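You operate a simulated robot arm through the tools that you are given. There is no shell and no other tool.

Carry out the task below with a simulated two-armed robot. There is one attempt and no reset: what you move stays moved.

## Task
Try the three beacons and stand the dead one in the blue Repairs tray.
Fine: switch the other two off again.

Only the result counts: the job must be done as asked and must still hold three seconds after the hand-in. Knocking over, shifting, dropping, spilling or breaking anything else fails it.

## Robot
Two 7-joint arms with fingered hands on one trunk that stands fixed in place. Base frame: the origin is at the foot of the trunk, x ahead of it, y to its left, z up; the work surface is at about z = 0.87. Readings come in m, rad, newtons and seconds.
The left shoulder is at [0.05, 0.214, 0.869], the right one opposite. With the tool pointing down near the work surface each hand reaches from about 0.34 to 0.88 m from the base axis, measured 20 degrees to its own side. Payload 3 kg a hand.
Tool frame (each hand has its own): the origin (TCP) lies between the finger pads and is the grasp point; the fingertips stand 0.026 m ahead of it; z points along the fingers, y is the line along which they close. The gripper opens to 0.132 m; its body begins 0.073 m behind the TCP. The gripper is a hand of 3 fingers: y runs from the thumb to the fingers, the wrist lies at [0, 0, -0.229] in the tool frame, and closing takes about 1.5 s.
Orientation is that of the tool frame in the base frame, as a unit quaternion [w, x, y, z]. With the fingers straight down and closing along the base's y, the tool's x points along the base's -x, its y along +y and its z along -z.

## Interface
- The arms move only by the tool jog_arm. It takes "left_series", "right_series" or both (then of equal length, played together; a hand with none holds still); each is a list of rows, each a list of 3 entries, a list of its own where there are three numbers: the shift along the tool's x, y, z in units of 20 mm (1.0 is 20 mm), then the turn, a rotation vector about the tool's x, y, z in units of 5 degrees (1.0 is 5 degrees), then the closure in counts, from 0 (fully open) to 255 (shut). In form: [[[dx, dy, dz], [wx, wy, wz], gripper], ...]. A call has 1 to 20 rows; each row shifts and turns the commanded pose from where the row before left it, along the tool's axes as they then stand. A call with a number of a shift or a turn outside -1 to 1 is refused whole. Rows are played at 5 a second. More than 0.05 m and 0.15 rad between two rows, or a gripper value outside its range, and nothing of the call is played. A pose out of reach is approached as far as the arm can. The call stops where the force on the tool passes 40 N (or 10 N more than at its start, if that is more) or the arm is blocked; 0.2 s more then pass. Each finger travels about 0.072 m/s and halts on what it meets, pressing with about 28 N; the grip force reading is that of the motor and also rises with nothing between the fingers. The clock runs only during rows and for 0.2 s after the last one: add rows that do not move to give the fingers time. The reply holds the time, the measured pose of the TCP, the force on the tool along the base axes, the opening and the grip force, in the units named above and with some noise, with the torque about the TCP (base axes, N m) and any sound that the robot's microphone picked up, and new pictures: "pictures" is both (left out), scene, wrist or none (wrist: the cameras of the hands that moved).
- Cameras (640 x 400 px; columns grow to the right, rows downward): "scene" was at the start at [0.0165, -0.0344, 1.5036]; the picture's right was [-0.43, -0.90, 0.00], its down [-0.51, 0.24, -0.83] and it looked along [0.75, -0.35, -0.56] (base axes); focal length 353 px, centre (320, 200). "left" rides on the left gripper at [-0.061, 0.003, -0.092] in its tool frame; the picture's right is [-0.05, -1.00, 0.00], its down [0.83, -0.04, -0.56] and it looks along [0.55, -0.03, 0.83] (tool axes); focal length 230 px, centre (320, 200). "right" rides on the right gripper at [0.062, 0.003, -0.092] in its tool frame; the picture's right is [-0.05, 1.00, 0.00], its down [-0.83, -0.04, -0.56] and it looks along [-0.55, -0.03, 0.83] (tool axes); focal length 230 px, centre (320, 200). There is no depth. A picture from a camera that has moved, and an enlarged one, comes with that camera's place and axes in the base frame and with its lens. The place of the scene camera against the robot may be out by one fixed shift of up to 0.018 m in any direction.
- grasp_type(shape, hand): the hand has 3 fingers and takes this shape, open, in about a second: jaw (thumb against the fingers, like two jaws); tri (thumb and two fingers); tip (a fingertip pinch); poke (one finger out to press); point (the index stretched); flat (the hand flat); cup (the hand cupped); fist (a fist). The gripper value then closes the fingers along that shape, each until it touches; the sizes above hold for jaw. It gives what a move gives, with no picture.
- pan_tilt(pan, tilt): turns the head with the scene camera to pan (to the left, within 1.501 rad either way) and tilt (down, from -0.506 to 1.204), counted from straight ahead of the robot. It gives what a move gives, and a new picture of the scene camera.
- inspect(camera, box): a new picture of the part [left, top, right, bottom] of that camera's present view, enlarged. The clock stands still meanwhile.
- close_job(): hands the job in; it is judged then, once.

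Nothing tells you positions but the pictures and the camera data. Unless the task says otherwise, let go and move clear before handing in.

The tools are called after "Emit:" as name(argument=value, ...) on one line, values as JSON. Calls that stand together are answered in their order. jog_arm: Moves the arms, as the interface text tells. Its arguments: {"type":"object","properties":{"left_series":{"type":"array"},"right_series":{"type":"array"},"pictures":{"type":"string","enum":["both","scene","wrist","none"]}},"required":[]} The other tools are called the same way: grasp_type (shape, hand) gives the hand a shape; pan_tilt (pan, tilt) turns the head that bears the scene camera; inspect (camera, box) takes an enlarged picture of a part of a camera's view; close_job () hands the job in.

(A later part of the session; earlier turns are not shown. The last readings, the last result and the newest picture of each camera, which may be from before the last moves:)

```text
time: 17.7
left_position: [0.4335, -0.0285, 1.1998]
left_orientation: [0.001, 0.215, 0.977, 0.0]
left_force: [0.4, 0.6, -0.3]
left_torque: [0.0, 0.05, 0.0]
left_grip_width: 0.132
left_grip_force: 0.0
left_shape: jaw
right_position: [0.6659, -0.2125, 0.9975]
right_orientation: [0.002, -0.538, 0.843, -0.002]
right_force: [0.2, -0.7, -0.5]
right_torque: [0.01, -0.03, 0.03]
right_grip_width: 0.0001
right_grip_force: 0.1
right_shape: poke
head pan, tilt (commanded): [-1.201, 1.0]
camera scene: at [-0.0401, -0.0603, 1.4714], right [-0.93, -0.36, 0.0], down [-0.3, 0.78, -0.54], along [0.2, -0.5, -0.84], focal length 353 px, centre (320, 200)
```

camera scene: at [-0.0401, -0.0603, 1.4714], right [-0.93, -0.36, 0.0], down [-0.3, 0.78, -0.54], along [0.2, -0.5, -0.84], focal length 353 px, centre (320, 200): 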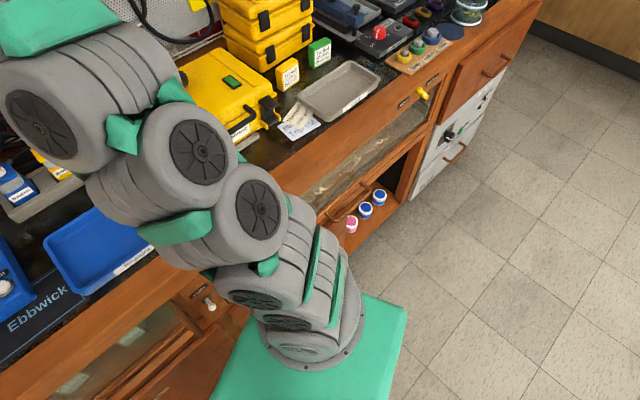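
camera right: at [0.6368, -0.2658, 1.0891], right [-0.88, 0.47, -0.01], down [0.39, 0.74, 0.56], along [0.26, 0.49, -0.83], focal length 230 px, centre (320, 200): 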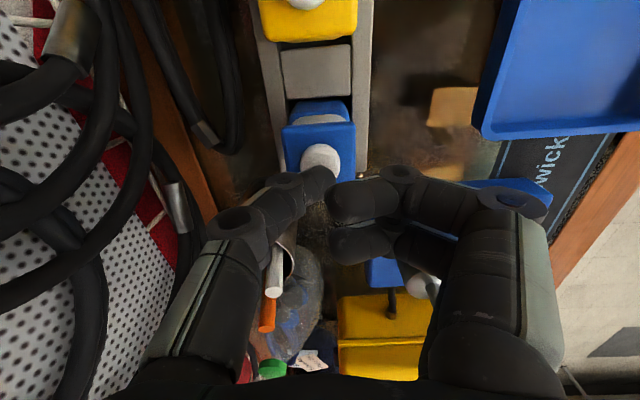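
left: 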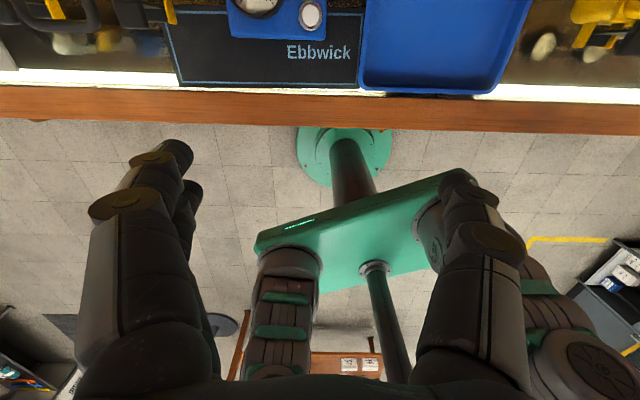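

The right arm rises steeply over the bench front edge, so a low link is probably resting on that edge when I reach as far as blue. I'll lift off, lean the hand 20° (fingers forward, wrist back) to shorten the reach and raise the elbow, and point the head at the rack again.

Emit:
jog_arm(right_series=[[[0, 0, -1], [0, 0, 0], 0], [[0, 0, -1], [0, 0, 0], 0], [[0, 0, -0.5], [0, 0, 0], 0], [[0, 0.26, 0], [1, 0, 0], 0], [[0, 0.26, 0], [1, 0, 0], 0], [[0, 0, 0], [1, 0, 0], 0], [[0, 0, 0], [1, 0, 0], 0], [[0, 0, 0], [0, 0, 0], 0]], pictures="none")

Emit:
pan_tilt(pan=-0.38, tilt=0.65)

Emit:
inspect(camera="right", box=[160, 60, 480, 260])

```text
time: 19.5
left_position: [0.4347, -0.0305, 1.1993]
left_orientation: [0.001, 0.216, 0.976, 0.0]
left_force: [0.3, -0.6, -0.2]
left_torque: [0.0, 0.02, 0.02]
left_grip_width: 0.132
left_grip_force: 0.0
left_shape: jaw
right_position: [0.6572, -0.2081, 1.045]
right_orientation: [0.093, -0.53, 0.83, -0.148]
right_force: [0.1, 0.7, 0.2]
right_torque: [0.0, 0.03, -0.03]
right_grip_width: 0.0
right_grip_force: 0.2
right_shape: poke
head pan, tilt (commanded): [-1.201, 1.0]
```

```text
time: 20.6
left_position: [0.436, -0.0314, 1.1982]
left_orientation: [-0.001, 0.215, 0.977, -0.001]
left_force: [0.2, 0.6, -0.4]
left_torque: [0.0, 0.03, -0.01]
left_grip_width: 0.1319
left_grip_force: 0.2
left_shape: jaw
right_position: [0.656, -0.2089, 1.0444]
right_orientation: [0.093, -0.529, 0.83, -0.147]
right_force: [0.9, -0.4, 0.0]
right_torque: [0.01, -0.02, -0.02]
right_grip_width: 0.0
right_grip_force: 0.1
right_shape: poke
head pan, tilt (commanded): [-0.38, 0.649]
camera scene: at [0.0172, -0.0288, 1.4991], right [-0.37, -0.93, 0.0], down [-0.56, 0.23, -0.8], along [0.74, -0.3, -0.6], focal length 353 px, centre (320, 200)
```

scene: 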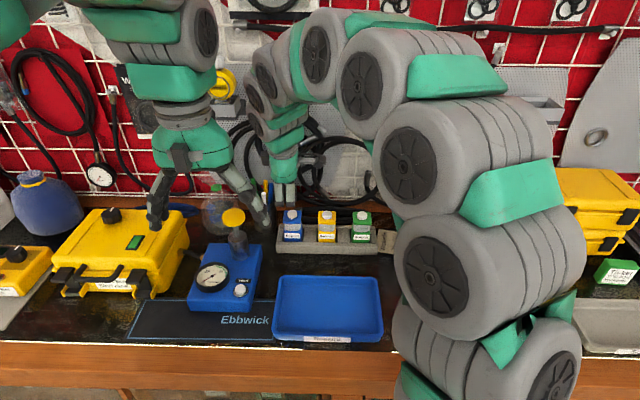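

```text
2.00 times, centred on (320, 160) of right
camera zoom: at [0.5997, -0.2499, 1.1299], right [-0.83, 0.44, -0.34], down [0.21, 0.82, 0.54], along [0.52, 0.37, -0.77], focal length 460 px, centre (320, 280)
```

zoom: 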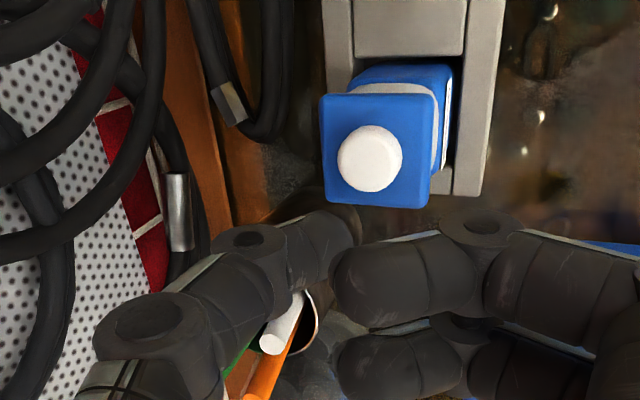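

After the lift the head is back in place, and the fingertip is above the blue button at about [0.662, −0.214, 1.015]. I'll go straight down along base z.

Emit:
jog_arm(right_series=[[[0, 0.342, 0.94], [0, 0, 0], 0], [[0, 0.342, 0.94], [0, 0, 0], 0], [[0, 0.034, 0.094], [0, 0, 0], 0], [[0, 0.034, 0.094], [0, 0, 0], 0], [[0, 0.034, 0.094], [0, 0, 0], 0], [[0, 0, 0], [0, 0, 0], 0]], pictures="both")

Emit:
inspect(camera="scene", box=[260, 170, 400, 270])

Emit:
inspect(camera="right", box=[160, 60, 480, 260])

```text
time: 22.0
left_position: [0.4335, -0.031, 1.1981]
left_orientation: [0.0, 0.216, 0.976, 0.0]
left_force: [-0.4, -0.6, 0.4]
left_torque: [0.01, 0.01, -0.01]
left_grip_width: 0.132
left_grip_force: 0.0
left_shape: jaw
right_position: [0.6569, -0.2088, 0.9995]
right_orientation: [0.093, -0.53, 0.83, -0.147]
right_force: [0.4, -0.3, 0.5]
right_torque: [0.01, 0.0, -0.02]
right_grip_width: 0.0001
right_grip_force: 0.1
right_shape: poke
head pan, tilt (commanded): [-0.38, 0.649]
camera scene: at [0.0172, -0.0287, 1.4991], right [-0.37, -0.93, 0.0], down [-0.56, 0.22, -0.8], along [0.74, -0.3, -0.6], focal length 353 px, centre (320, 200)
camera right: at [0.5995, -0.2496, 1.084], right [-0.83, 0.44, -0.34], down [0.21, 0.82, 0.54], along [0.52, 0.37, -0.77], focal length 230 px, centre (320, 200)
```

scene: 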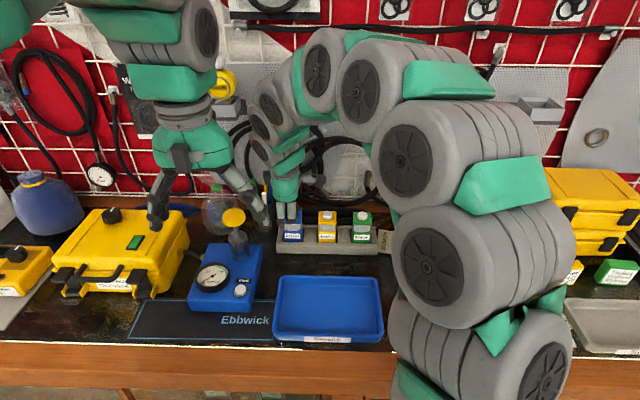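
right: 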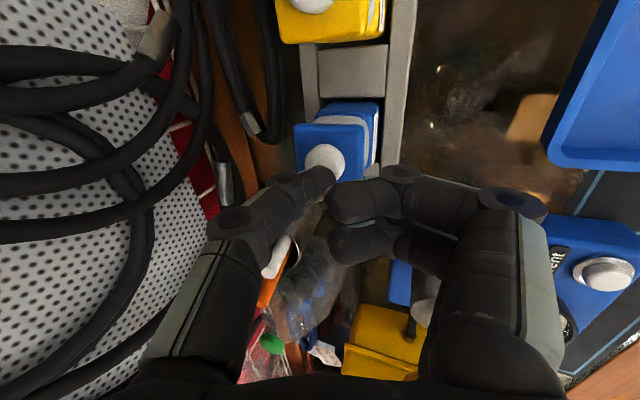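

```text
4.00 times, centred on (330, 220) of scene
camera zoom: at [0.0172, -0.0287, 1.4991], right [-0.37, -0.93, 0.0], down [-0.56, 0.22, -0.8], along [0.74, -0.3, -0.6], focal length 1413 px, centre (280, 120)
```

zoom: 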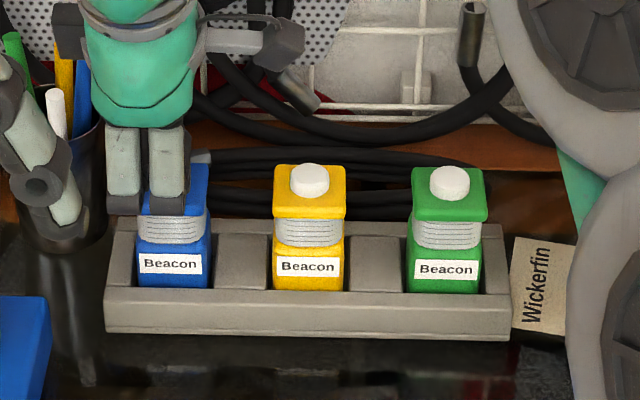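

```text
2.00 times, centred on (320, 160) of right
camera zoom: at [0.5995, -0.2496, 1.084], right [-0.83, 0.44, -0.34], down [0.21, 0.82, 0.54], along [0.52, 0.37, -0.77], focal length 460 px, centre (320, 280)
```

zoom: 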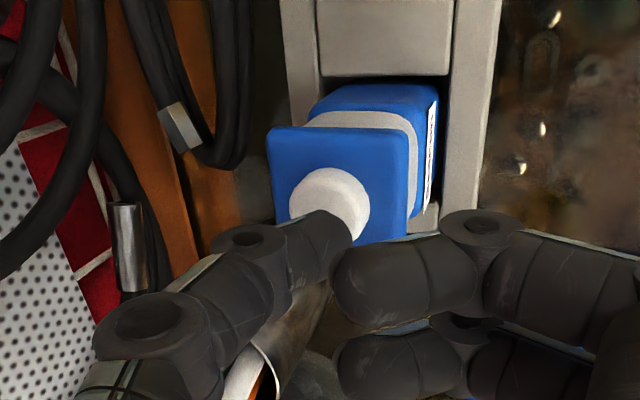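

There is no contact yet at TCP z 0.9995, and the approach is clean. I'll continue down in 2 mm steps.

Emit:
jog_arm(right_series=[[[0, 0.034, 0.094], [0, 0, 0], 0], [[0, 0.034, 0.094], [0, 0, 0], 0], [[0, 0, 0], [0, 0, 0], 0]], pictures="scene")

Emit:
inspect(camera="scene", box=[260, 170, 400, 270])

```text
time: 22.8
left_position: [0.435, -0.0312, 1.1986]
left_orientation: [0.0, 0.215, 0.977, 0.001]
left_force: [1.4, 0.8, -0.2]
left_torque: [0.01, 0.03, 0.02]
left_grip_width: 0.1319
left_grip_force: 0.0
left_shape: jaw
right_position: [0.6571, -0.2102, 0.9944]
right_orientation: [0.094, -0.53, 0.83, -0.146]
right_force: [-0.5, -1.2, 1.8]
right_torque: [-0.01, 0.0, 0.06]
right_grip_width: 0.0002
right_grip_force: 0.0
right_shape: poke
head pan, tilt (commanded): [-0.38, 0.649]
camera scene: at [0.0172, -0.0287, 1.4991], right [-0.37, -0.93, 0.0], down [-0.56, 0.22, -0.8], along [0.74, -0.3, -0.6], focal length 353 px, centre (320, 200)
```

scene: 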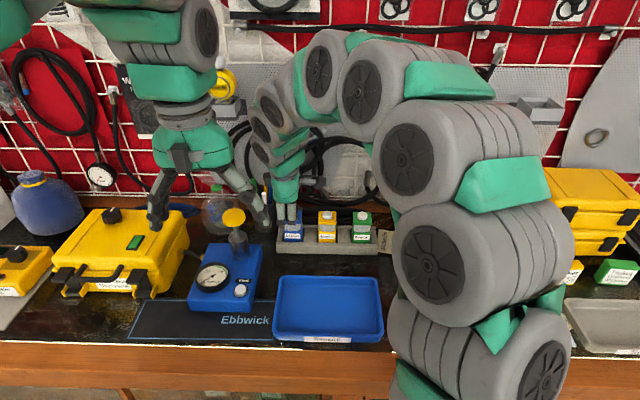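

```text
4.00 times, centred on (330, 220) of scene
camera zoom: at [0.0172, -0.0287, 1.4991], right [-0.37, -0.93, 0.0], down [-0.56, 0.22, -0.8], along [0.74, -0.3, -0.6], focal length 1413 px, centre (280, 120)
```

zoom: 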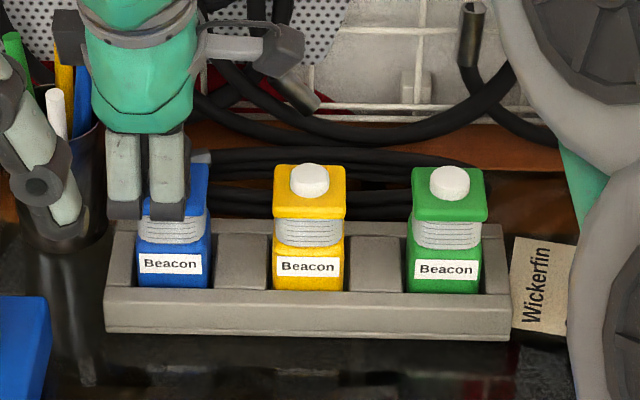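

A light upward force of 1.8 N suggests the tip has just met the button. I'll press a bit further.

Emit:
jog_arm(right_series=[[[0, 0.017, 0.047], [0, 0, 0], 0], [[0, 0.017, 0.047], [0, 0, 0], 0], [[0, 0, 0], [0, 0, 0], 0]], pictures="scene")

Emit:
inspect(camera="scene", box=[260, 170, 400, 270])

```text
time: 23.6
left_position: [0.4354, -0.0307, 1.1989]
left_orientation: [-0.001, 0.216, 0.976, 0.0]
left_force: [-0.3, 0.1, 0.5]
left_torque: [0.01, -0.02, 0.01]
left_grip_width: 0.132
left_grip_force: 0.1
left_shape: jaw
right_position: [0.6567, -0.2086, 0.9922]
right_orientation: [0.093, -0.53, 0.83, -0.147]
right_force: [-0.3, 0.8, 1.5]
right_torque: [0.0, -0.02, -0.01]
right_grip_width: 0.0
right_grip_force: 0.1
right_shape: poke
head pan, tilt (commanded): [-0.38, 0.649]
heard: click
camera scene: at [0.0172, -0.0287, 1.4991], right [-0.37, -0.93, 0.0], down [-0.56, 0.22, -0.8], along [0.74, -0.3, -0.6], focal length 353 px, centre (320, 200)
```

scene: 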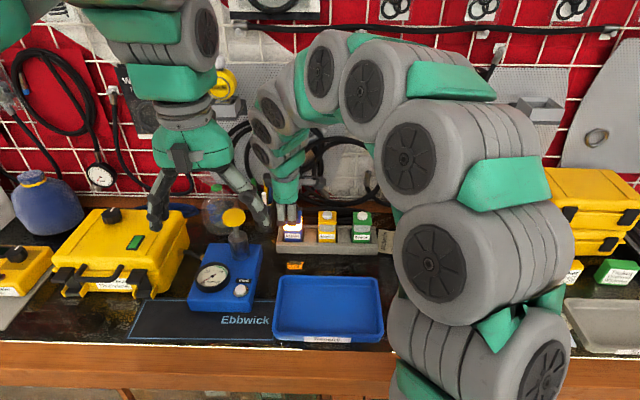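

```text
4.00 times, centred on (330, 220) of scene
camera zoom: at [0.0172, -0.0287, 1.4991], right [-0.37, -0.93, 0.0], down [-0.56, 0.22, -0.8], along [0.74, -0.3, -0.6], focal length 1413 px, centre (280, 120)
```

zoom: 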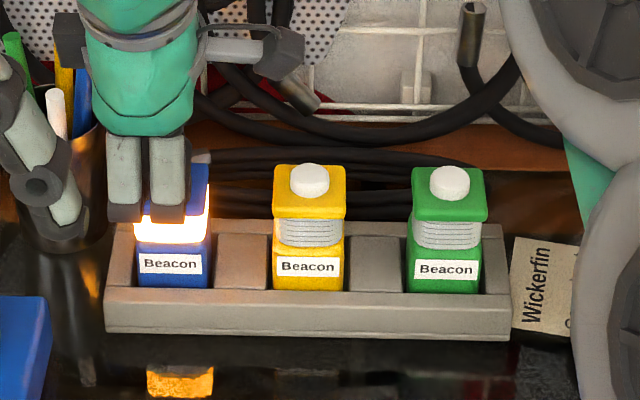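

Blue clicked and lit up brightly, so it works. I'll lift off and check that it stays on.

Emit:
jog_arm(right_series=[[[0, -0.171, -0.47], [0, 0, 0], 0], [[0, -0.171, -0.47], [0, 0, 0], 0], [[0, 0, 0], [0, 0, 0], 0]], pictures="scene")

Emit:
inspect(camera="scene", box=[260, 170, 400, 270])

```text
time: 24.4
left_position: [0.4343, -0.0304, 1.1995]
left_orientation: [-0.001, 0.215, 0.977, -0.001]
left_force: [0.8, -0.2, -0.4]
left_torque: [-0.01, -0.02, -0.03]
left_grip_width: 0.1321
left_grip_force: 0.1
left_shape: jaw
right_position: [0.6559, -0.2077, 1.0128]
right_orientation: [0.093, -0.53, 0.83, -0.147]
right_force: [-0.8, -0.8, 0.5]
right_torque: [0.0, 0.04, 0.01]
right_grip_width: 0.0
right_grip_force: 0.2
right_shape: poke
head pan, tilt (commanded): [-0.38, 0.649]
camera scene: at [0.0172, -0.0287, 1.4991], right [-0.37, -0.93, 0.0], down [-0.56, 0.22, -0.8], along [0.74, -0.3, -0.6], focal length 353 px, centre (320, 200)
```

scene: 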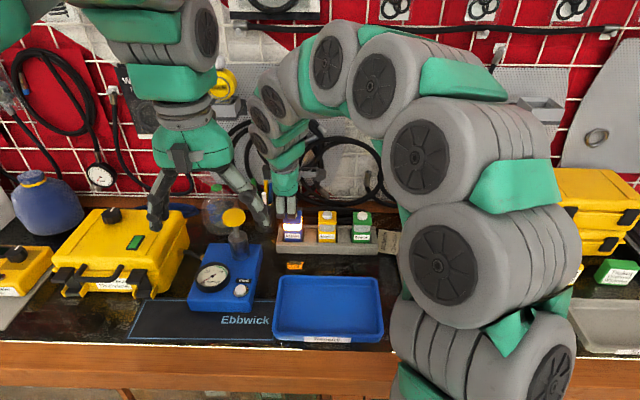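

```text
4.00 times, centred on (330, 220) of scene
camera zoom: at [0.0172, -0.0287, 1.4991], right [-0.37, -0.93, 0.0], down [-0.56, 0.22, -0.8], along [0.74, -0.3, -0.6], focal length 1413 px, centre (280, 120)
```

zoom: 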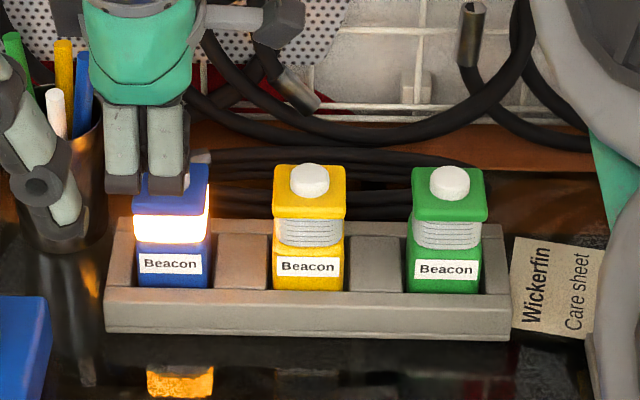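

Blue stays lit after release, so the buttons latch. I'll press it once more, to the same depth, to switch it off.

Emit:
jog_arm(right_series=[[[0, 0.171, 0.47], [0, 0, 0], 0], [[0, 0.137, 0.376], [0, 0, 0], 0], [[0, 0.034, 0.094], [0, 0, 0], 0], [[0, 0, 0], [0, 0, 0], 0]], pictures="scene")

Emit:
inspect(camera="scene", box=[260, 170, 400, 270])

```text
time: 25.4
left_position: [0.4352, -0.0305, 1.1995]
left_orientation: [0.0, 0.215, 0.977, 0.0]
left_force: [-0.7, 0.1, 0.2]
left_torque: [-0.02, 0.03, 0.01]
left_grip_width: 0.1321
left_grip_force: 0.0
left_shape: jaw
right_position: [0.6564, -0.2095, 0.9921]
right_orientation: [0.094, -0.53, 0.83, -0.146]
right_force: [-0.4, -0.6, 1.9]
right_torque: [-0.04, -0.01, -0.01]
right_grip_width: 0.0001
right_grip_force: 0.0
right_shape: poke
head pan, tilt (commanded): [-0.38, 0.649]
heard: click
camera scene: at [0.0172, -0.0287, 1.4991], right [-0.37, -0.93, 0.0], down [-0.56, 0.22, -0.8], along [0.74, -0.3, -0.6], focal length 353 px, centre (320, 200)
```

scene: 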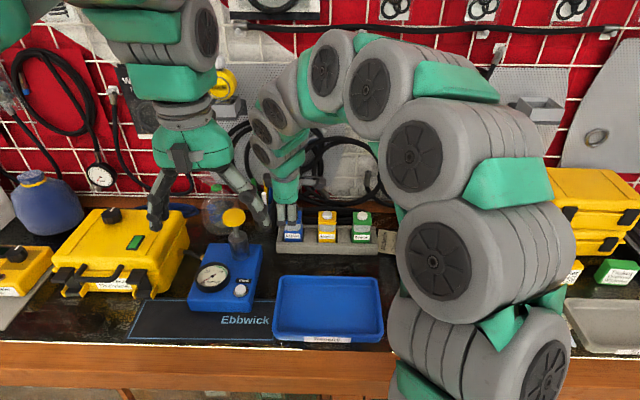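

```text
4.00 times, centred on (330, 220) of scene
camera zoom: at [0.0172, -0.0287, 1.4991], right [-0.37, -0.93, 0.0], down [-0.56, 0.22, -0.8], along [0.74, -0.3, -0.6], focal length 1413 px, centre (280, 120)
```

zoom: 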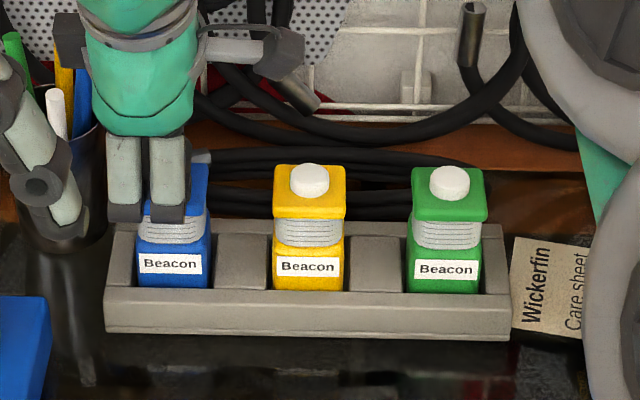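

Blue is off again. I'll lift, slide along the rack to green and check the alignment in the wrist view.

Emit:
jog_arm(right_series=[[[0, -0.342, -0.94], [0, 0, 0], 0], [[0, -0.342, -0.94], [0, 0, 0], 0], [[0, -0.171, -0.47], [0, 0, 0], 0], [[0.845, -0.016, 0.006], [0, 0, 0], 0], [[0.845, -0.016, 0.006], [0, 0, 0], 0], [[0.845, -0.016, 0.006], [0, 0, 0], 0], [[0.845, -0.016, 0.006], [0, 0, 0], 0], [[0.845, -0.016, 0.006], [0, 0, 0], 0], [[0.845, -0.016, 0.006], [0, 0, 0], 0], [[0.845, -0.016, 0.006], [0, 0, 0], 0], [[0.845, -0.016, 0.006], [0, 0, 0], 0], [[0.845, -0.016, 0.006], [0, 0, 0], 0], [[0.845, -0.016, 0.006], [0, 0, 0], 0], [[0, 0, 0], [0, 0, 0], 0]], pictures="both")

Emit:
inspect(camera="right", box=[160, 60, 480, 260])

Emit:
inspect(camera="scene", box=[260, 170, 400, 270])

```text
time: 28.4
left_position: [0.4359, -0.03, 1.1997]
left_orientation: [0.0, 0.216, 0.976, 0.0]
left_force: [0.2, 0.3, -0.3]
left_torque: [-0.01, 0.0, 0.0]
left_grip_width: 0.132
left_grip_force: 0.0
left_shape: jaw
right_position: [0.5892, -0.364, 1.0422]
right_orientation: [0.094, -0.53, 0.83, -0.146]
right_force: [0.0, -0.3, -0.4]
right_torque: [-0.03, -0.01, 0.0]
right_grip_width: 0.0001
right_grip_force: 0.0
right_shape: poke
head pan, tilt (commanded): [-0.38, 0.649]
camera scene: at [0.0172, -0.0287, 1.4991], right [-0.37, -0.93, 0.0], down [-0.56, 0.22, -0.8], along [0.74, -0.3, -0.6], focal length 353 px, centre (320, 200)
camera right: at [0.5315, -0.4041, 1.1281], right [-0.83, 0.44, -0.34], down [0.21, 0.82, 0.54], along [0.52, 0.37, -0.77], focal length 230 px, centre (320, 200)
```

scene: 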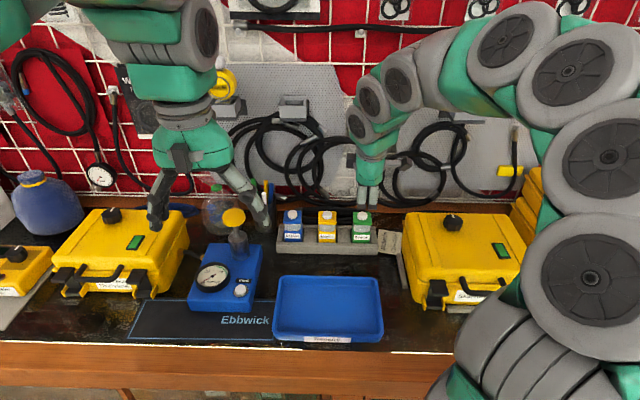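
right: 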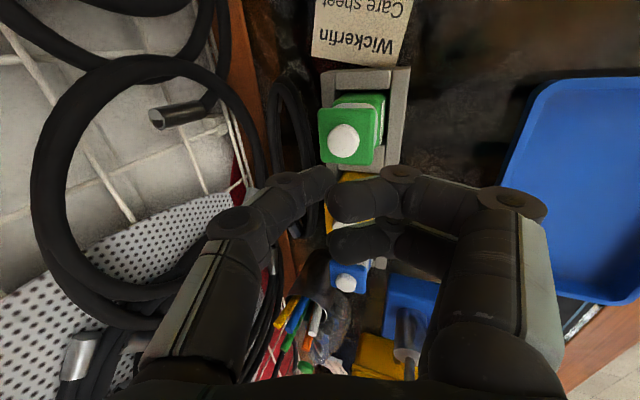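

```text
2.00 times, centred on (320, 160) of right
camera zoom: at [0.5315, -0.4041, 1.1281], right [-0.83, 0.44, -0.34], down [0.21, 0.82, 0.54], along [0.52, 0.37, -0.77], focal length 460 px, centre (320, 280)
```

zoom: 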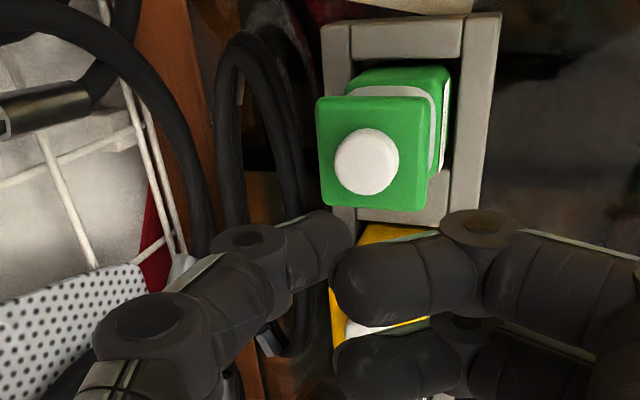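

```text
4.00 times, centred on (330, 220) of scene
camera zoom: at [0.0172, -0.0287, 1.4991], right [-0.37, -0.93, 0.0], down [-0.56, 0.22, -0.8], along [0.74, -0.3, -0.6], focal length 1413 px, centre (280, 120)
```

zoom: 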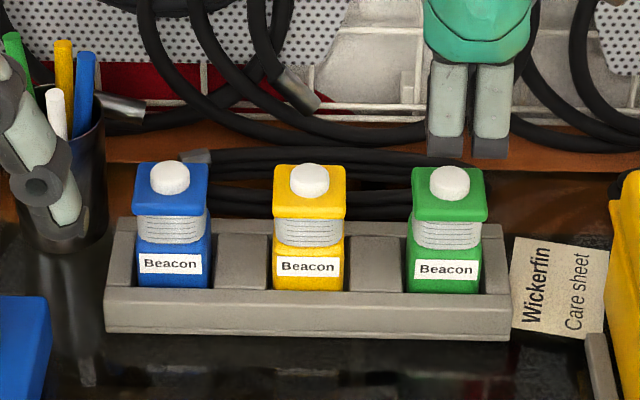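

Green is aligned the same way blue was. I'll press it.

Emit:
jog_arm(right_series=[[[0, 0.342, 0.94], [0, 0, 0], 0], [[0, 0.342, 0.94], [0, 0, 0], 0], [[0, 0.034, 0.094], [0, 0, 0], 0], [[0, 0.034, 0.094], [0, 0, 0], 0], [[0, 0.034, 0.094], [0, 0, 0], 0], [[0, 0.034, 0.094], [0, 0, 0], 0], [[0, 0.026, 0.07], [0, 0, 0], 0], [[0, 0, 0], [0, 0, 0], 0]], pictures="scene")

Emit:
inspect(camera="scene", box=[260, 170, 400, 270])

```text
time: 30.2
left_position: [0.4354, -0.0312, 1.1983]
left_orientation: [0.0, 0.216, 0.976, 0.0]
left_force: [0.4, 0.4, -0.1]
left_torque: [0.0, -0.01, -0.02]
left_grip_width: 0.132
left_grip_force: 0.1
left_shape: jaw
right_position: [0.5885, -0.364, 0.9921]
right_orientation: [0.094, -0.53, 0.83, -0.146]
right_force: [1.0, 0.9, 2.2]
right_torque: [0.0, -0.05, 0.01]
right_grip_width: 0.0001
right_grip_force: 0.1
right_shape: poke
head pan, tilt (commanded): [-0.38, 0.649]
heard: click
camera scene: at [0.0172, -0.0287, 1.4991], right [-0.37, -0.93, 0.0], down [-0.56, 0.22, -0.8], along [0.74, -0.3, -0.6], focal length 353 px, centre (320, 200)
```

scene: 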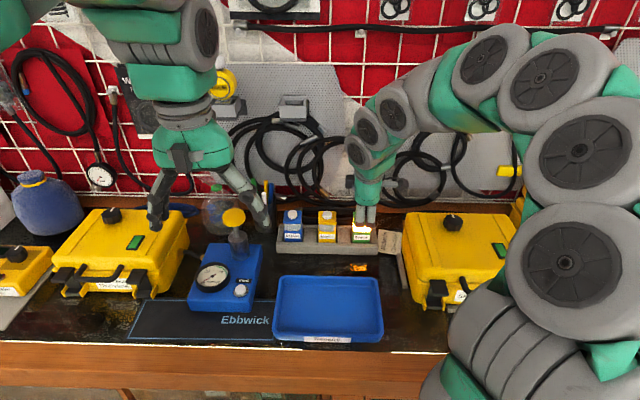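

```text
4.00 times, centred on (330, 220) of scene
camera zoom: at [0.0172, -0.0287, 1.4991], right [-0.37, -0.93, 0.0], down [-0.56, 0.22, -0.8], along [0.74, -0.3, -0.6], focal length 1413 px, centre (280, 120)
```

zoom: 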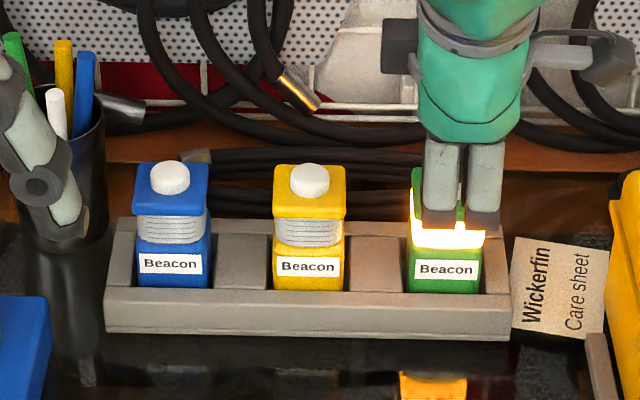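

Green clicked and lit, so it works too. I'll lift and press once more to turn it off.

Emit:
jog_arm(right_series=[[[0, -0.171, -0.47], [0, 0, 0], 0], [[0, -0.171, -0.47], [0, 0, 0], 0], [[0, 0, 0], [0, 0, 0], 0], [[0, 0.171, 0.47], [0, 0, 0], 0], [[0, 0.137, 0.376], [0, 0, 0], 0], [[0, 0.034, 0.094], [0, 0, 0], 0], [[0, 0, 0], [0, 0, 0], 0]], pictures="scene")

Emit:
inspect(camera="scene", box=[260, 170, 400, 270])

```text
time: 31.8
left_position: [0.4352, -0.0295, 1.1978]
left_orientation: [0.0, 0.215, 0.977, 0.0]
left_force: [-0.5, -0.1, -0.7]
left_torque: [0.0, 0.02, -0.03]
left_grip_width: 0.1318
left_grip_force: 0.0
left_shape: jaw
right_position: [0.5889, -0.3635, 0.9926]
right_orientation: [0.094, -0.53, 0.83, -0.146]
right_force: [0.7, 0.7, 1.9]
right_torque: [-0.01, -0.01, -0.01]
right_grip_width: 0.0
right_grip_force: 0.1
right_shape: poke
head pan, tilt (commanded): [-0.38, 0.649]
heard: click
camera scene: at [0.0172, -0.0287, 1.4991], right [-0.37, -0.93, 0.0], down [-0.56, 0.22, -0.8], along [0.74, -0.3, -0.6], focal length 353 px, centre (320, 200)
```

scene: 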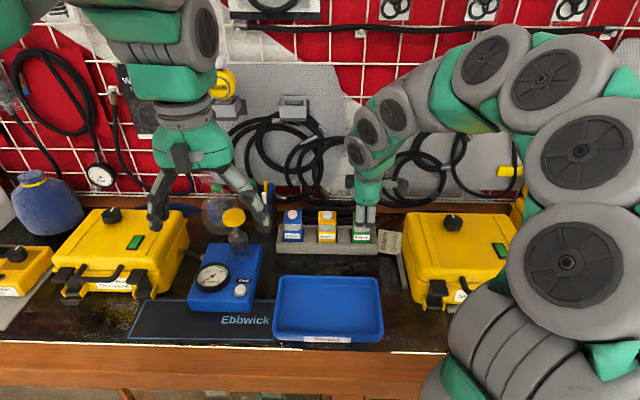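

```text
4.00 times, centred on (330, 220) of scene
camera zoom: at [0.0172, -0.0287, 1.4991], right [-0.37, -0.93, 0.0], down [-0.56, 0.22, -0.8], along [0.74, -0.3, -0.6], focal length 1413 px, centre (280, 120)
```

zoom: 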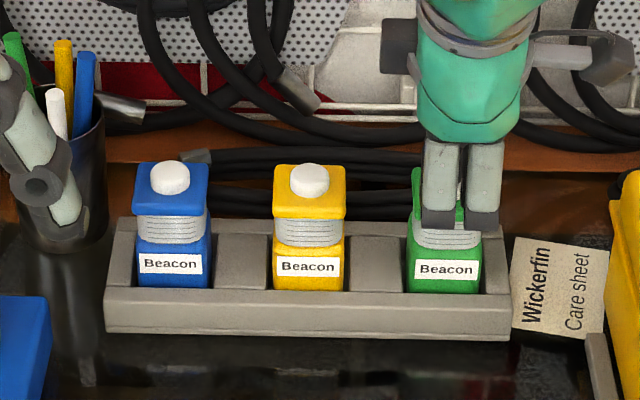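

Green is off again, so yellow looks like the dead one. I'll press yellow once more to be sure, then lift away.

Emit:
jog_arm(right_series=[[[0, -0.342, -0.94], [0, 0, 0], 0], [[0, -0.342, -0.94], [0, 0, 0], 0], [[-0.85, 0.016, -0.006], [0, 0, 0], 0], [[-0.85, 0.016, -0.006], [0, 0, 0], 0], [[-0.85, 0.016, -0.006], [0, 0, 0], 0], [[-0.85, 0.016, -0.006], [0, 0, 0], 0], [[-0.85, 0.016, -0.006], [0, 0, 0], 0], [[0, 0, 0], [0, 0, 0], 0]], pictures="wrist")

Emit:
inspect(camera="right", box=[160, 60, 480, 260])

Emit:
jog_arm(right_series=[[[0, 0.342, 0.94], [0, 0, 0], 0], [[0, 0.24, 0.66], [0, 0, 0], 0], [[0, 0.034, 0.094], [0, 0, 0], 0], [[0, 0.034, 0.094], [0, 0, 0], 0], [[0, 0.034, 0.094], [0, 0, 0], 0], [[0, 0, 0], [0, 0, 0], 0]], pictures="scene")

Emit:
inspect(camera="scene", box=[260, 170, 400, 270])

```text
time: 33.6
left_position: [0.4338, -0.0301, 1.198]
left_orientation: [0.0, 0.216, 0.976, -0.001]
left_force: [0.2, -0.2, -0.6]
left_torque: [-0.01, -0.03, 0.01]
left_grip_width: 0.1316
left_grip_force: 0.1
left_shape: jaw
right_position: [0.6235, -0.2851, 1.0321]
right_orientation: [0.094, -0.529, 0.83, -0.147]
right_force: [0.2, -0.2, 0.1]
right_torque: [-0.02, -0.02, 0.01]
right_grip_width: 0.0002
right_grip_force: 0.0
right_shape: poke
head pan, tilt (commanded): [-0.38, 0.649]
camera right: at [0.5656, -0.3262, 1.1181], right [-0.83, 0.44, -0.34], down [0.21, 0.82, 0.54], along [0.52, 0.37, -0.77], focal length 230 px, centre (320, 200)
```

right: 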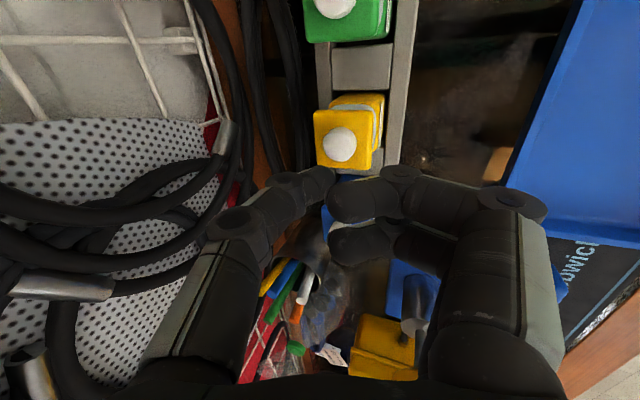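

```text
2.00 times, centred on (320, 160) of right
camera zoom: at [0.5656, -0.3262, 1.1181], right [-0.83, 0.44, -0.34], down [0.21, 0.82, 0.54], along [0.52, 0.37, -0.77], focal length 460 px, centre (320, 280)
```

zoom: 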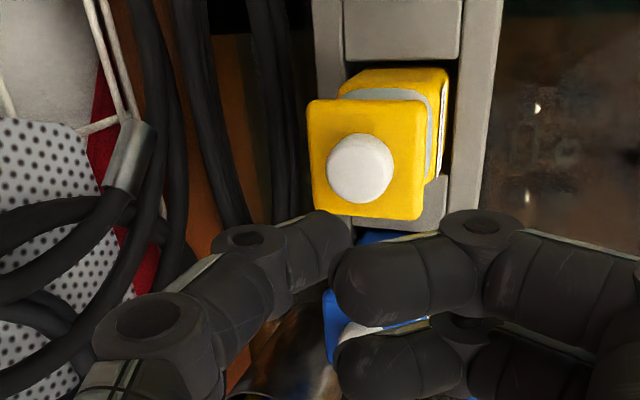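

```text
time: 35.0
left_position: [0.4359, -0.0304, 1.1982]
left_orientation: [0.0, 0.216, 0.976, -0.001]
left_force: [0.0, 0.2, -0.4]
left_torque: [-0.01, 0.0, -0.01]
left_grip_width: 0.1322
left_grip_force: 0.0
left_shape: jaw
right_position: [0.6228, -0.2862, 0.9923]
right_orientation: [0.093, -0.53, 0.83, -0.146]
right_force: [0.0, 0.2, 3.0]
right_torque: [-0.01, -0.04, 0.02]
right_grip_width: 0.0
right_grip_force: 0.1
right_shape: poke
head pan, tilt (commanded): [-0.38, 0.649]
heard: click
camera scene: at [0.0172, -0.0287, 1.4991], right [-0.37, -0.93, 0.0], down [-0.56, 0.22, -0.8], along [0.74, -0.3, -0.6], focal length 353 px, centre (320, 200)
```

scene: 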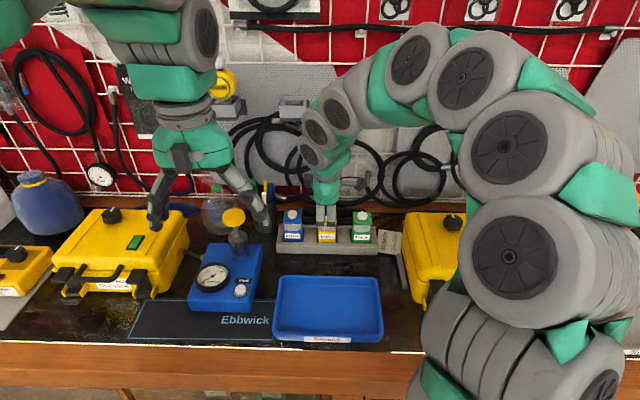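

```text
4.00 times, centred on (330, 220) of scene
camera zoom: at [0.0172, -0.0287, 1.4991], right [-0.37, -0.93, 0.0], down [-0.56, 0.22, -0.8], along [0.74, -0.3, -0.6], focal length 1413 px, centre (280, 120)
```

zoom: 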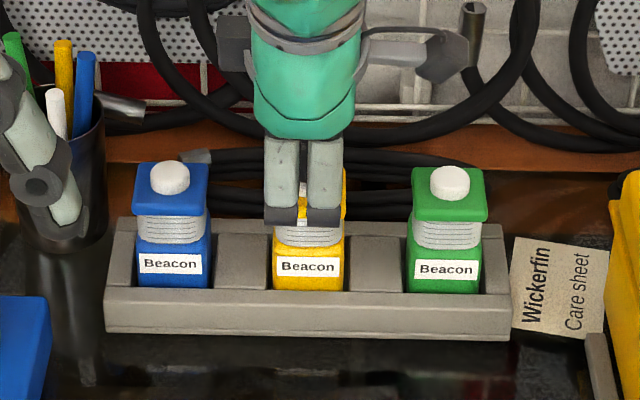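

Yellow clicked a second time and stayed dark, so it is the dead beacon. I'll lift well clear, level the hand and switch to the jaw shape for the pick.

Emit:
jog_arm(right_series=[[[0, -0.342, -0.94], [0, 0, 0], 0], [[0, -0.342, -0.94], [0, 0, 0], 0], [[0, -0.342, -0.94], [0, 0, 0], 0], [[0, -0.342, -0.94], [0, 0, 0], 0], [[0, -0.342, -0.94], [0, 0, 0], 0], [[0, -0.342, -0.94], [0, 0, 0], 0], [[0, 0, 0], [-1, 0, 0], 0], [[0, 0, 0], [-1, 0, 0], 0], [[0, 0, 0], [-1, 0, 0], 0], [[0, 0, 0], [-1, 0, -0.24], 0], [[0, -0.47, 0], [0, 0, 0], 0], [[0, 0, 0], [0, 0, 0], 0]], pictures="none")

Emit:
grasp_type(shape="jaw", hand="right")

Emit:
jog_arm(right_series=[[[0, 0, 0], [0, 0, 0], 85], [[0, 0, 0], [0, 0, 0], 85], [[0, 0, 0], [0, 0, 0], 85], [[0, 0, 0], [0, 0, 0], 85], [[0, 0, 0], [0, 0, 0], 85]], pictures="both")

```text
time: 37.6
left_position: [0.4356, -0.0314, 1.1986]
left_orientation: [-0.001, 0.215, 0.977, -0.001]
left_force: [0.3, 0.2, 0.7]
left_torque: [0.0, -0.01, -0.03]
left_grip_width: 0.1321
left_grip_force: 0.0
left_shape: jaw
right_position: [0.6313, -0.2888, 1.1136]
right_orientation: [0.0, -0.547, 0.837, -0.001]
right_force: [0.7, 0.7, 0.6]
right_torque: [-0.04, 0.03, -0.01]
right_grip_width: 0.0003
right_grip_force: 0.1
right_shape: poke
head pan, tilt (commanded): [-0.38, 0.649]
```

```text
time: 38.5
left_position: [0.4343, -0.0301, 1.1974]
left_orientation: [0.0, 0.215, 0.977, 0.0]
left_force: [0.1, -0.6, -0.8]
left_torque: [0.0, -0.01, 0.01]
left_grip_width: 0.1318
left_grip_force: 0.1
left_shape: jaw
right_position: [0.6317, -0.29, 1.113]
right_orientation: [-0.002, -0.547, 0.837, 0.0]
right_force: [0.1, -0.6, 0.1]
right_torque: [-0.02, 0.04, -0.01]
right_grip_width: 0.1321
right_grip_force: 0.0
right_shape: jaw
head pan, tilt (commanded): [-0.38, 0.649]
```

```text
time: 39.7
left_position: [0.4348, -0.0319, 1.1992]
left_orientation: [0.001, 0.216, 0.976, 0.0]
left_force: [0.3, -0.7, -0.3]
left_torque: [-0.01, 0.01, 0.0]
left_grip_width: 0.132
left_grip_force: 0.1
left_shape: jaw
right_position: [0.6309, -0.2891, 1.1128]
right_orientation: [-0.001, -0.547, 0.837, 0.0]
right_force: [0.3, 0.9, 0.7]
right_torque: [-0.02, -0.01, 0.0]
right_grip_width: 0.0883
right_grip_force: 0.1
right_shape: jaw
head pan, tilt (commanded): [-0.38, 0.649]
camera scene: at [0.0172, -0.0287, 1.4991], right [-0.37, -0.93, 0.0], down [-0.56, 0.22, -0.8], along [0.74, -0.3, -0.6], focal length 353 px, centre (320, 200)
camera right: at [0.6037, -0.3439, 1.205], right [-0.89, 0.45, 0.0], down [0.37, 0.74, 0.55], along [0.25, 0.49, -0.83], focal length 230 px, centre (320, 200)
```

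scene: 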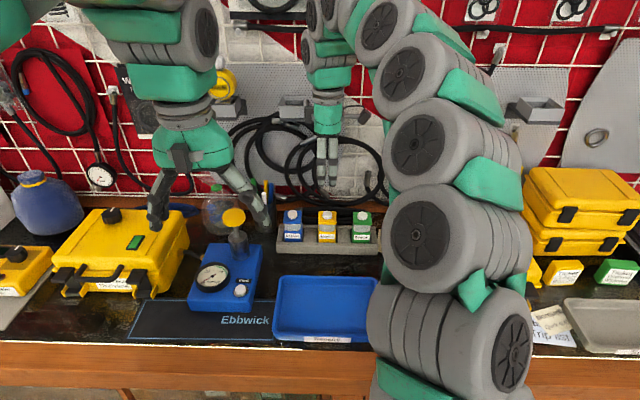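
right: 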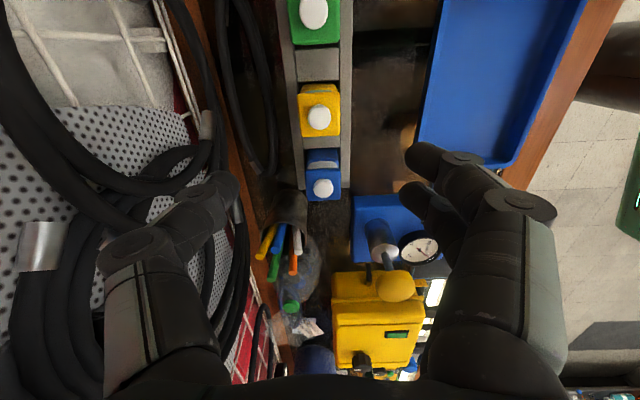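

The jaw is open to 0.088 m and centred over yellow to within about 2 mm. I'll go down to just above the cap and check the clearances behind the rack.

Emit:
jog_arm(right_series=[[[0.1, -0.06, 1], [0, 0, 0], 85], [[0, 0, 1], [0, 0, 0], 85], [[0, 0, 1], [0, 0, 0], 85], [[0, 0, 1], [0, 0, 0], 85], [[0, 0, 1], [0, 0, 0], 85], [[0, 0, 0.6], [0, 0, 0], 85], [[0, 0, 0], [0, 0, 0], 85]], pictures="both")

Emit:
inspect(camera="right", box=[120, 60, 520, 310])

Emit:
inspect(camera="scene", box=[260, 150, 400, 260])

```text
time: 41.3
left_position: [0.435, -0.0307, 1.1994]
left_orientation: [0.0, 0.215, 0.977, 0.001]
left_force: [0.0, -0.7, -0.7]
left_torque: [-0.02, 0.01, 0.0]
left_grip_width: 0.1318
left_grip_force: 0.0
left_shape: jaw
right_position: [0.6324, -0.2915, 1.0013]
right_orientation: [-0.001, -0.547, 0.837, -0.001]
right_force: [0.3, 0.1, -0.5]
right_torque: [-0.02, -0.02, 0.02]
right_grip_width: 0.0885
right_grip_force: 0.0
right_shape: jaw
head pan, tilt (commanded): [-0.38, 0.649]
camera scene: at [0.0172, -0.0287, 1.4991], right [-0.37, -0.93, 0.0], down [-0.56, 0.22, -0.8], along [0.74, -0.3, -0.6], focal length 353 px, centre (320, 200)
camera right: at [0.6041, -0.3468, 1.0933], right [-0.89, 0.45, 0.0], down [0.37, 0.74, 0.55], along [0.25, 0.49, -0.83], focal length 230 px, centre (320, 200)
```

scene: 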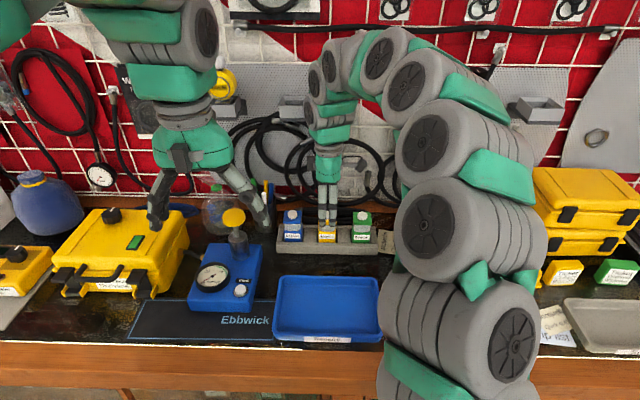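
right: 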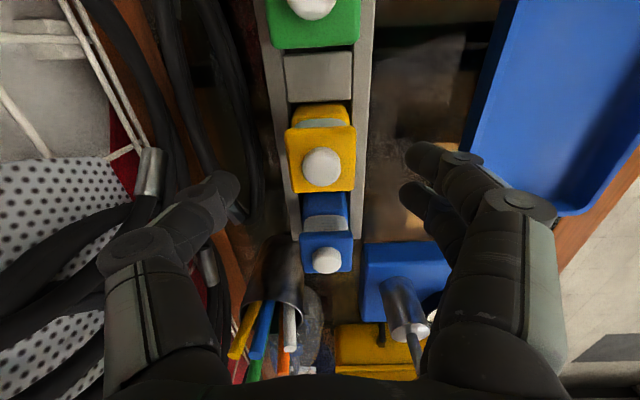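

```text
1.60 times, centred on (320, 185) of right
camera zoom: at [0.6041, -0.3468, 1.0933], right [-0.89, 0.45, 0.0], down [0.37, 0.74, 0.55], along [0.25, 0.49, -0.83], focal length 368 px, centre (320, 224)
```

zoom: 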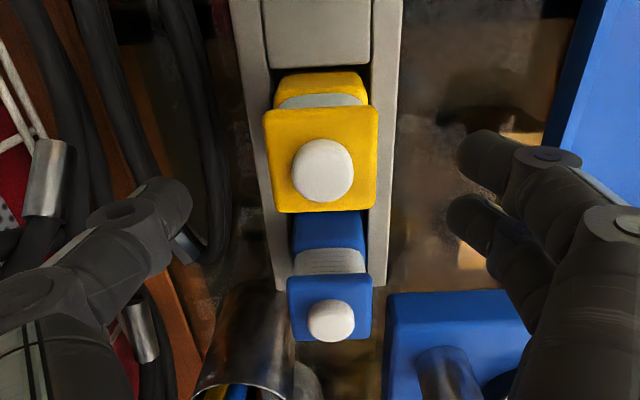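

```text
3.64 times, centred on (330, 205) of scene
camera zoom: at [0.0172, -0.0287, 1.4991], right [-0.37, -0.93, 0.0], down [-0.56, 0.22, -0.8], along [0.74, -0.3, -0.6], focal length 1285 px, centre (284, 182)
```

zoom: 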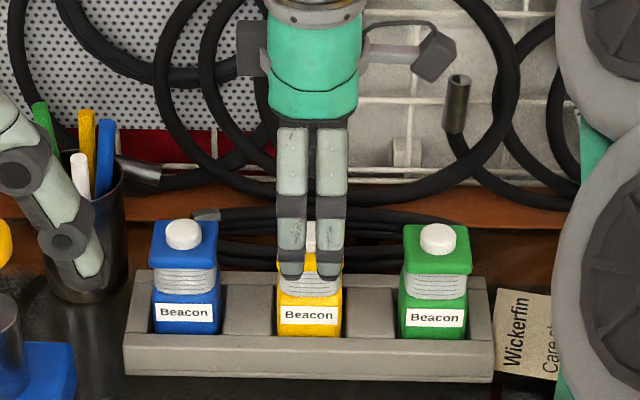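

The cables behind the rack lie near bench level (top about 0.89), well below where the thumb tip will stop (about 0.917). I'll go down to the cap grip height, then look before closing.

Emit:
jog_arm(right_series=[[[0, 0, 0.8], [0, 0, 0], 85], [[0, 0, 0.8], [0, 0, 0], 85], [[0, 0, 0.8], [0, 0, 0], 85], [[0, 0, 0.5], [0, 0, 0], 85], [[0, 0, 0], [0, 0, 0], 85]], pictures="both")

Emit:
inspect(camera="right", box=[120, 60, 520, 310])

Emit:
inspect(camera="scene", box=[260, 150, 400, 260])

```text
time: 42.5
left_position: [0.4347, -0.0321, 1.1978]
left_orientation: [0.0, 0.216, 0.976, 0.0]
left_force: [0.9, 0.5, -0.3]
left_torque: [0.0, -0.02, 0.01]
left_grip_width: 0.132
left_grip_force: 0.0
left_shape: jaw
right_position: [0.6315, -0.292, 0.9413]
right_orientation: [0.0, -0.547, 0.837, 0.0]
right_force: [-1.1, 0.3, 0.2]
right_torque: [0.0, -0.01, 0.0]
right_grip_width: 0.0883
right_grip_force: 0.0
right_shape: jaw
head pan, tilt (commanded): [-0.38, 0.649]
camera scene: at [0.0172, -0.0287, 1.4991], right [-0.37, -0.93, 0.0], down [-0.56, 0.22, -0.8], along [0.74, -0.3, -0.6], focal length 353 px, centre (320, 200)
camera right: at [0.6037, -0.3462, 1.0343], right [-0.89, 0.45, 0.0], down [0.37, 0.74, 0.55], along [0.25, 0.49, -0.83], focal length 230 px, centre (320, 200)
```

scene: 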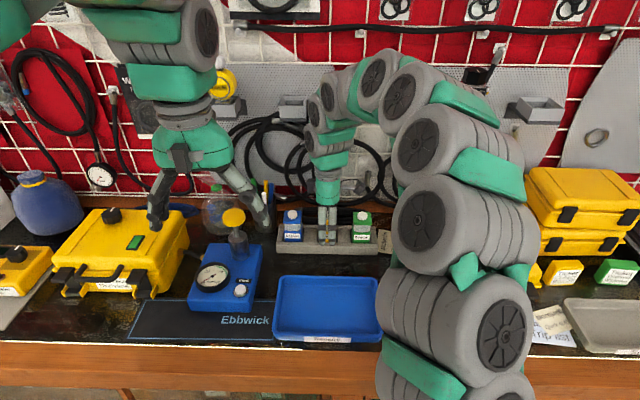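
right: 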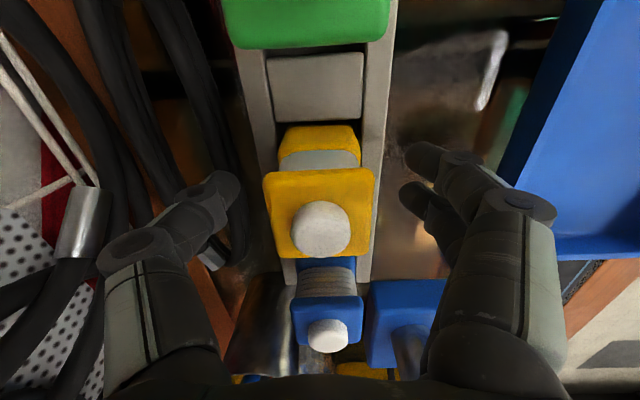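

```text
1.60 times, centred on (320, 185) of right
camera zoom: at [0.6037, -0.3462, 1.0343], right [-0.89, 0.45, 0.0], down [0.37, 0.74, 0.55], along [0.25, 0.49, -0.83], focal length 368 px, centre (320, 224)
```

zoom: 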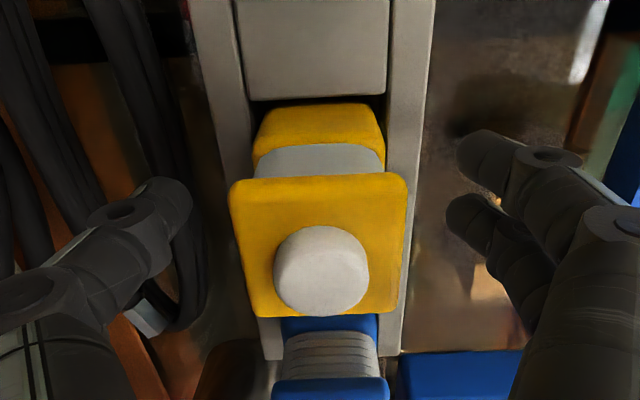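

```text
3.64 times, centred on (330, 205) of scene
camera zoom: at [0.0172, -0.0287, 1.4991], right [-0.37, -0.93, 0.0], down [-0.56, 0.22, -0.8], along [0.74, -0.3, -0.6], focal length 1285 px, centre (284, 182)
```

zoom: 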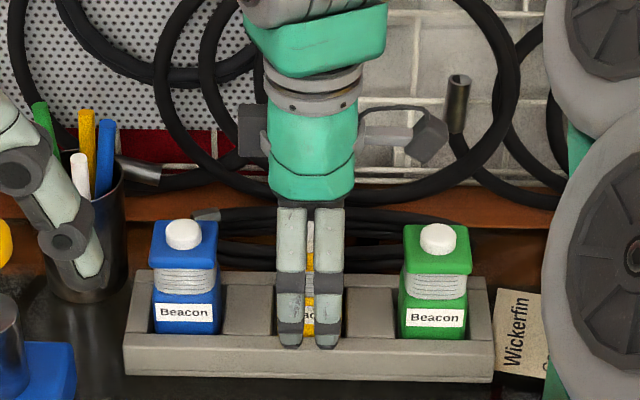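

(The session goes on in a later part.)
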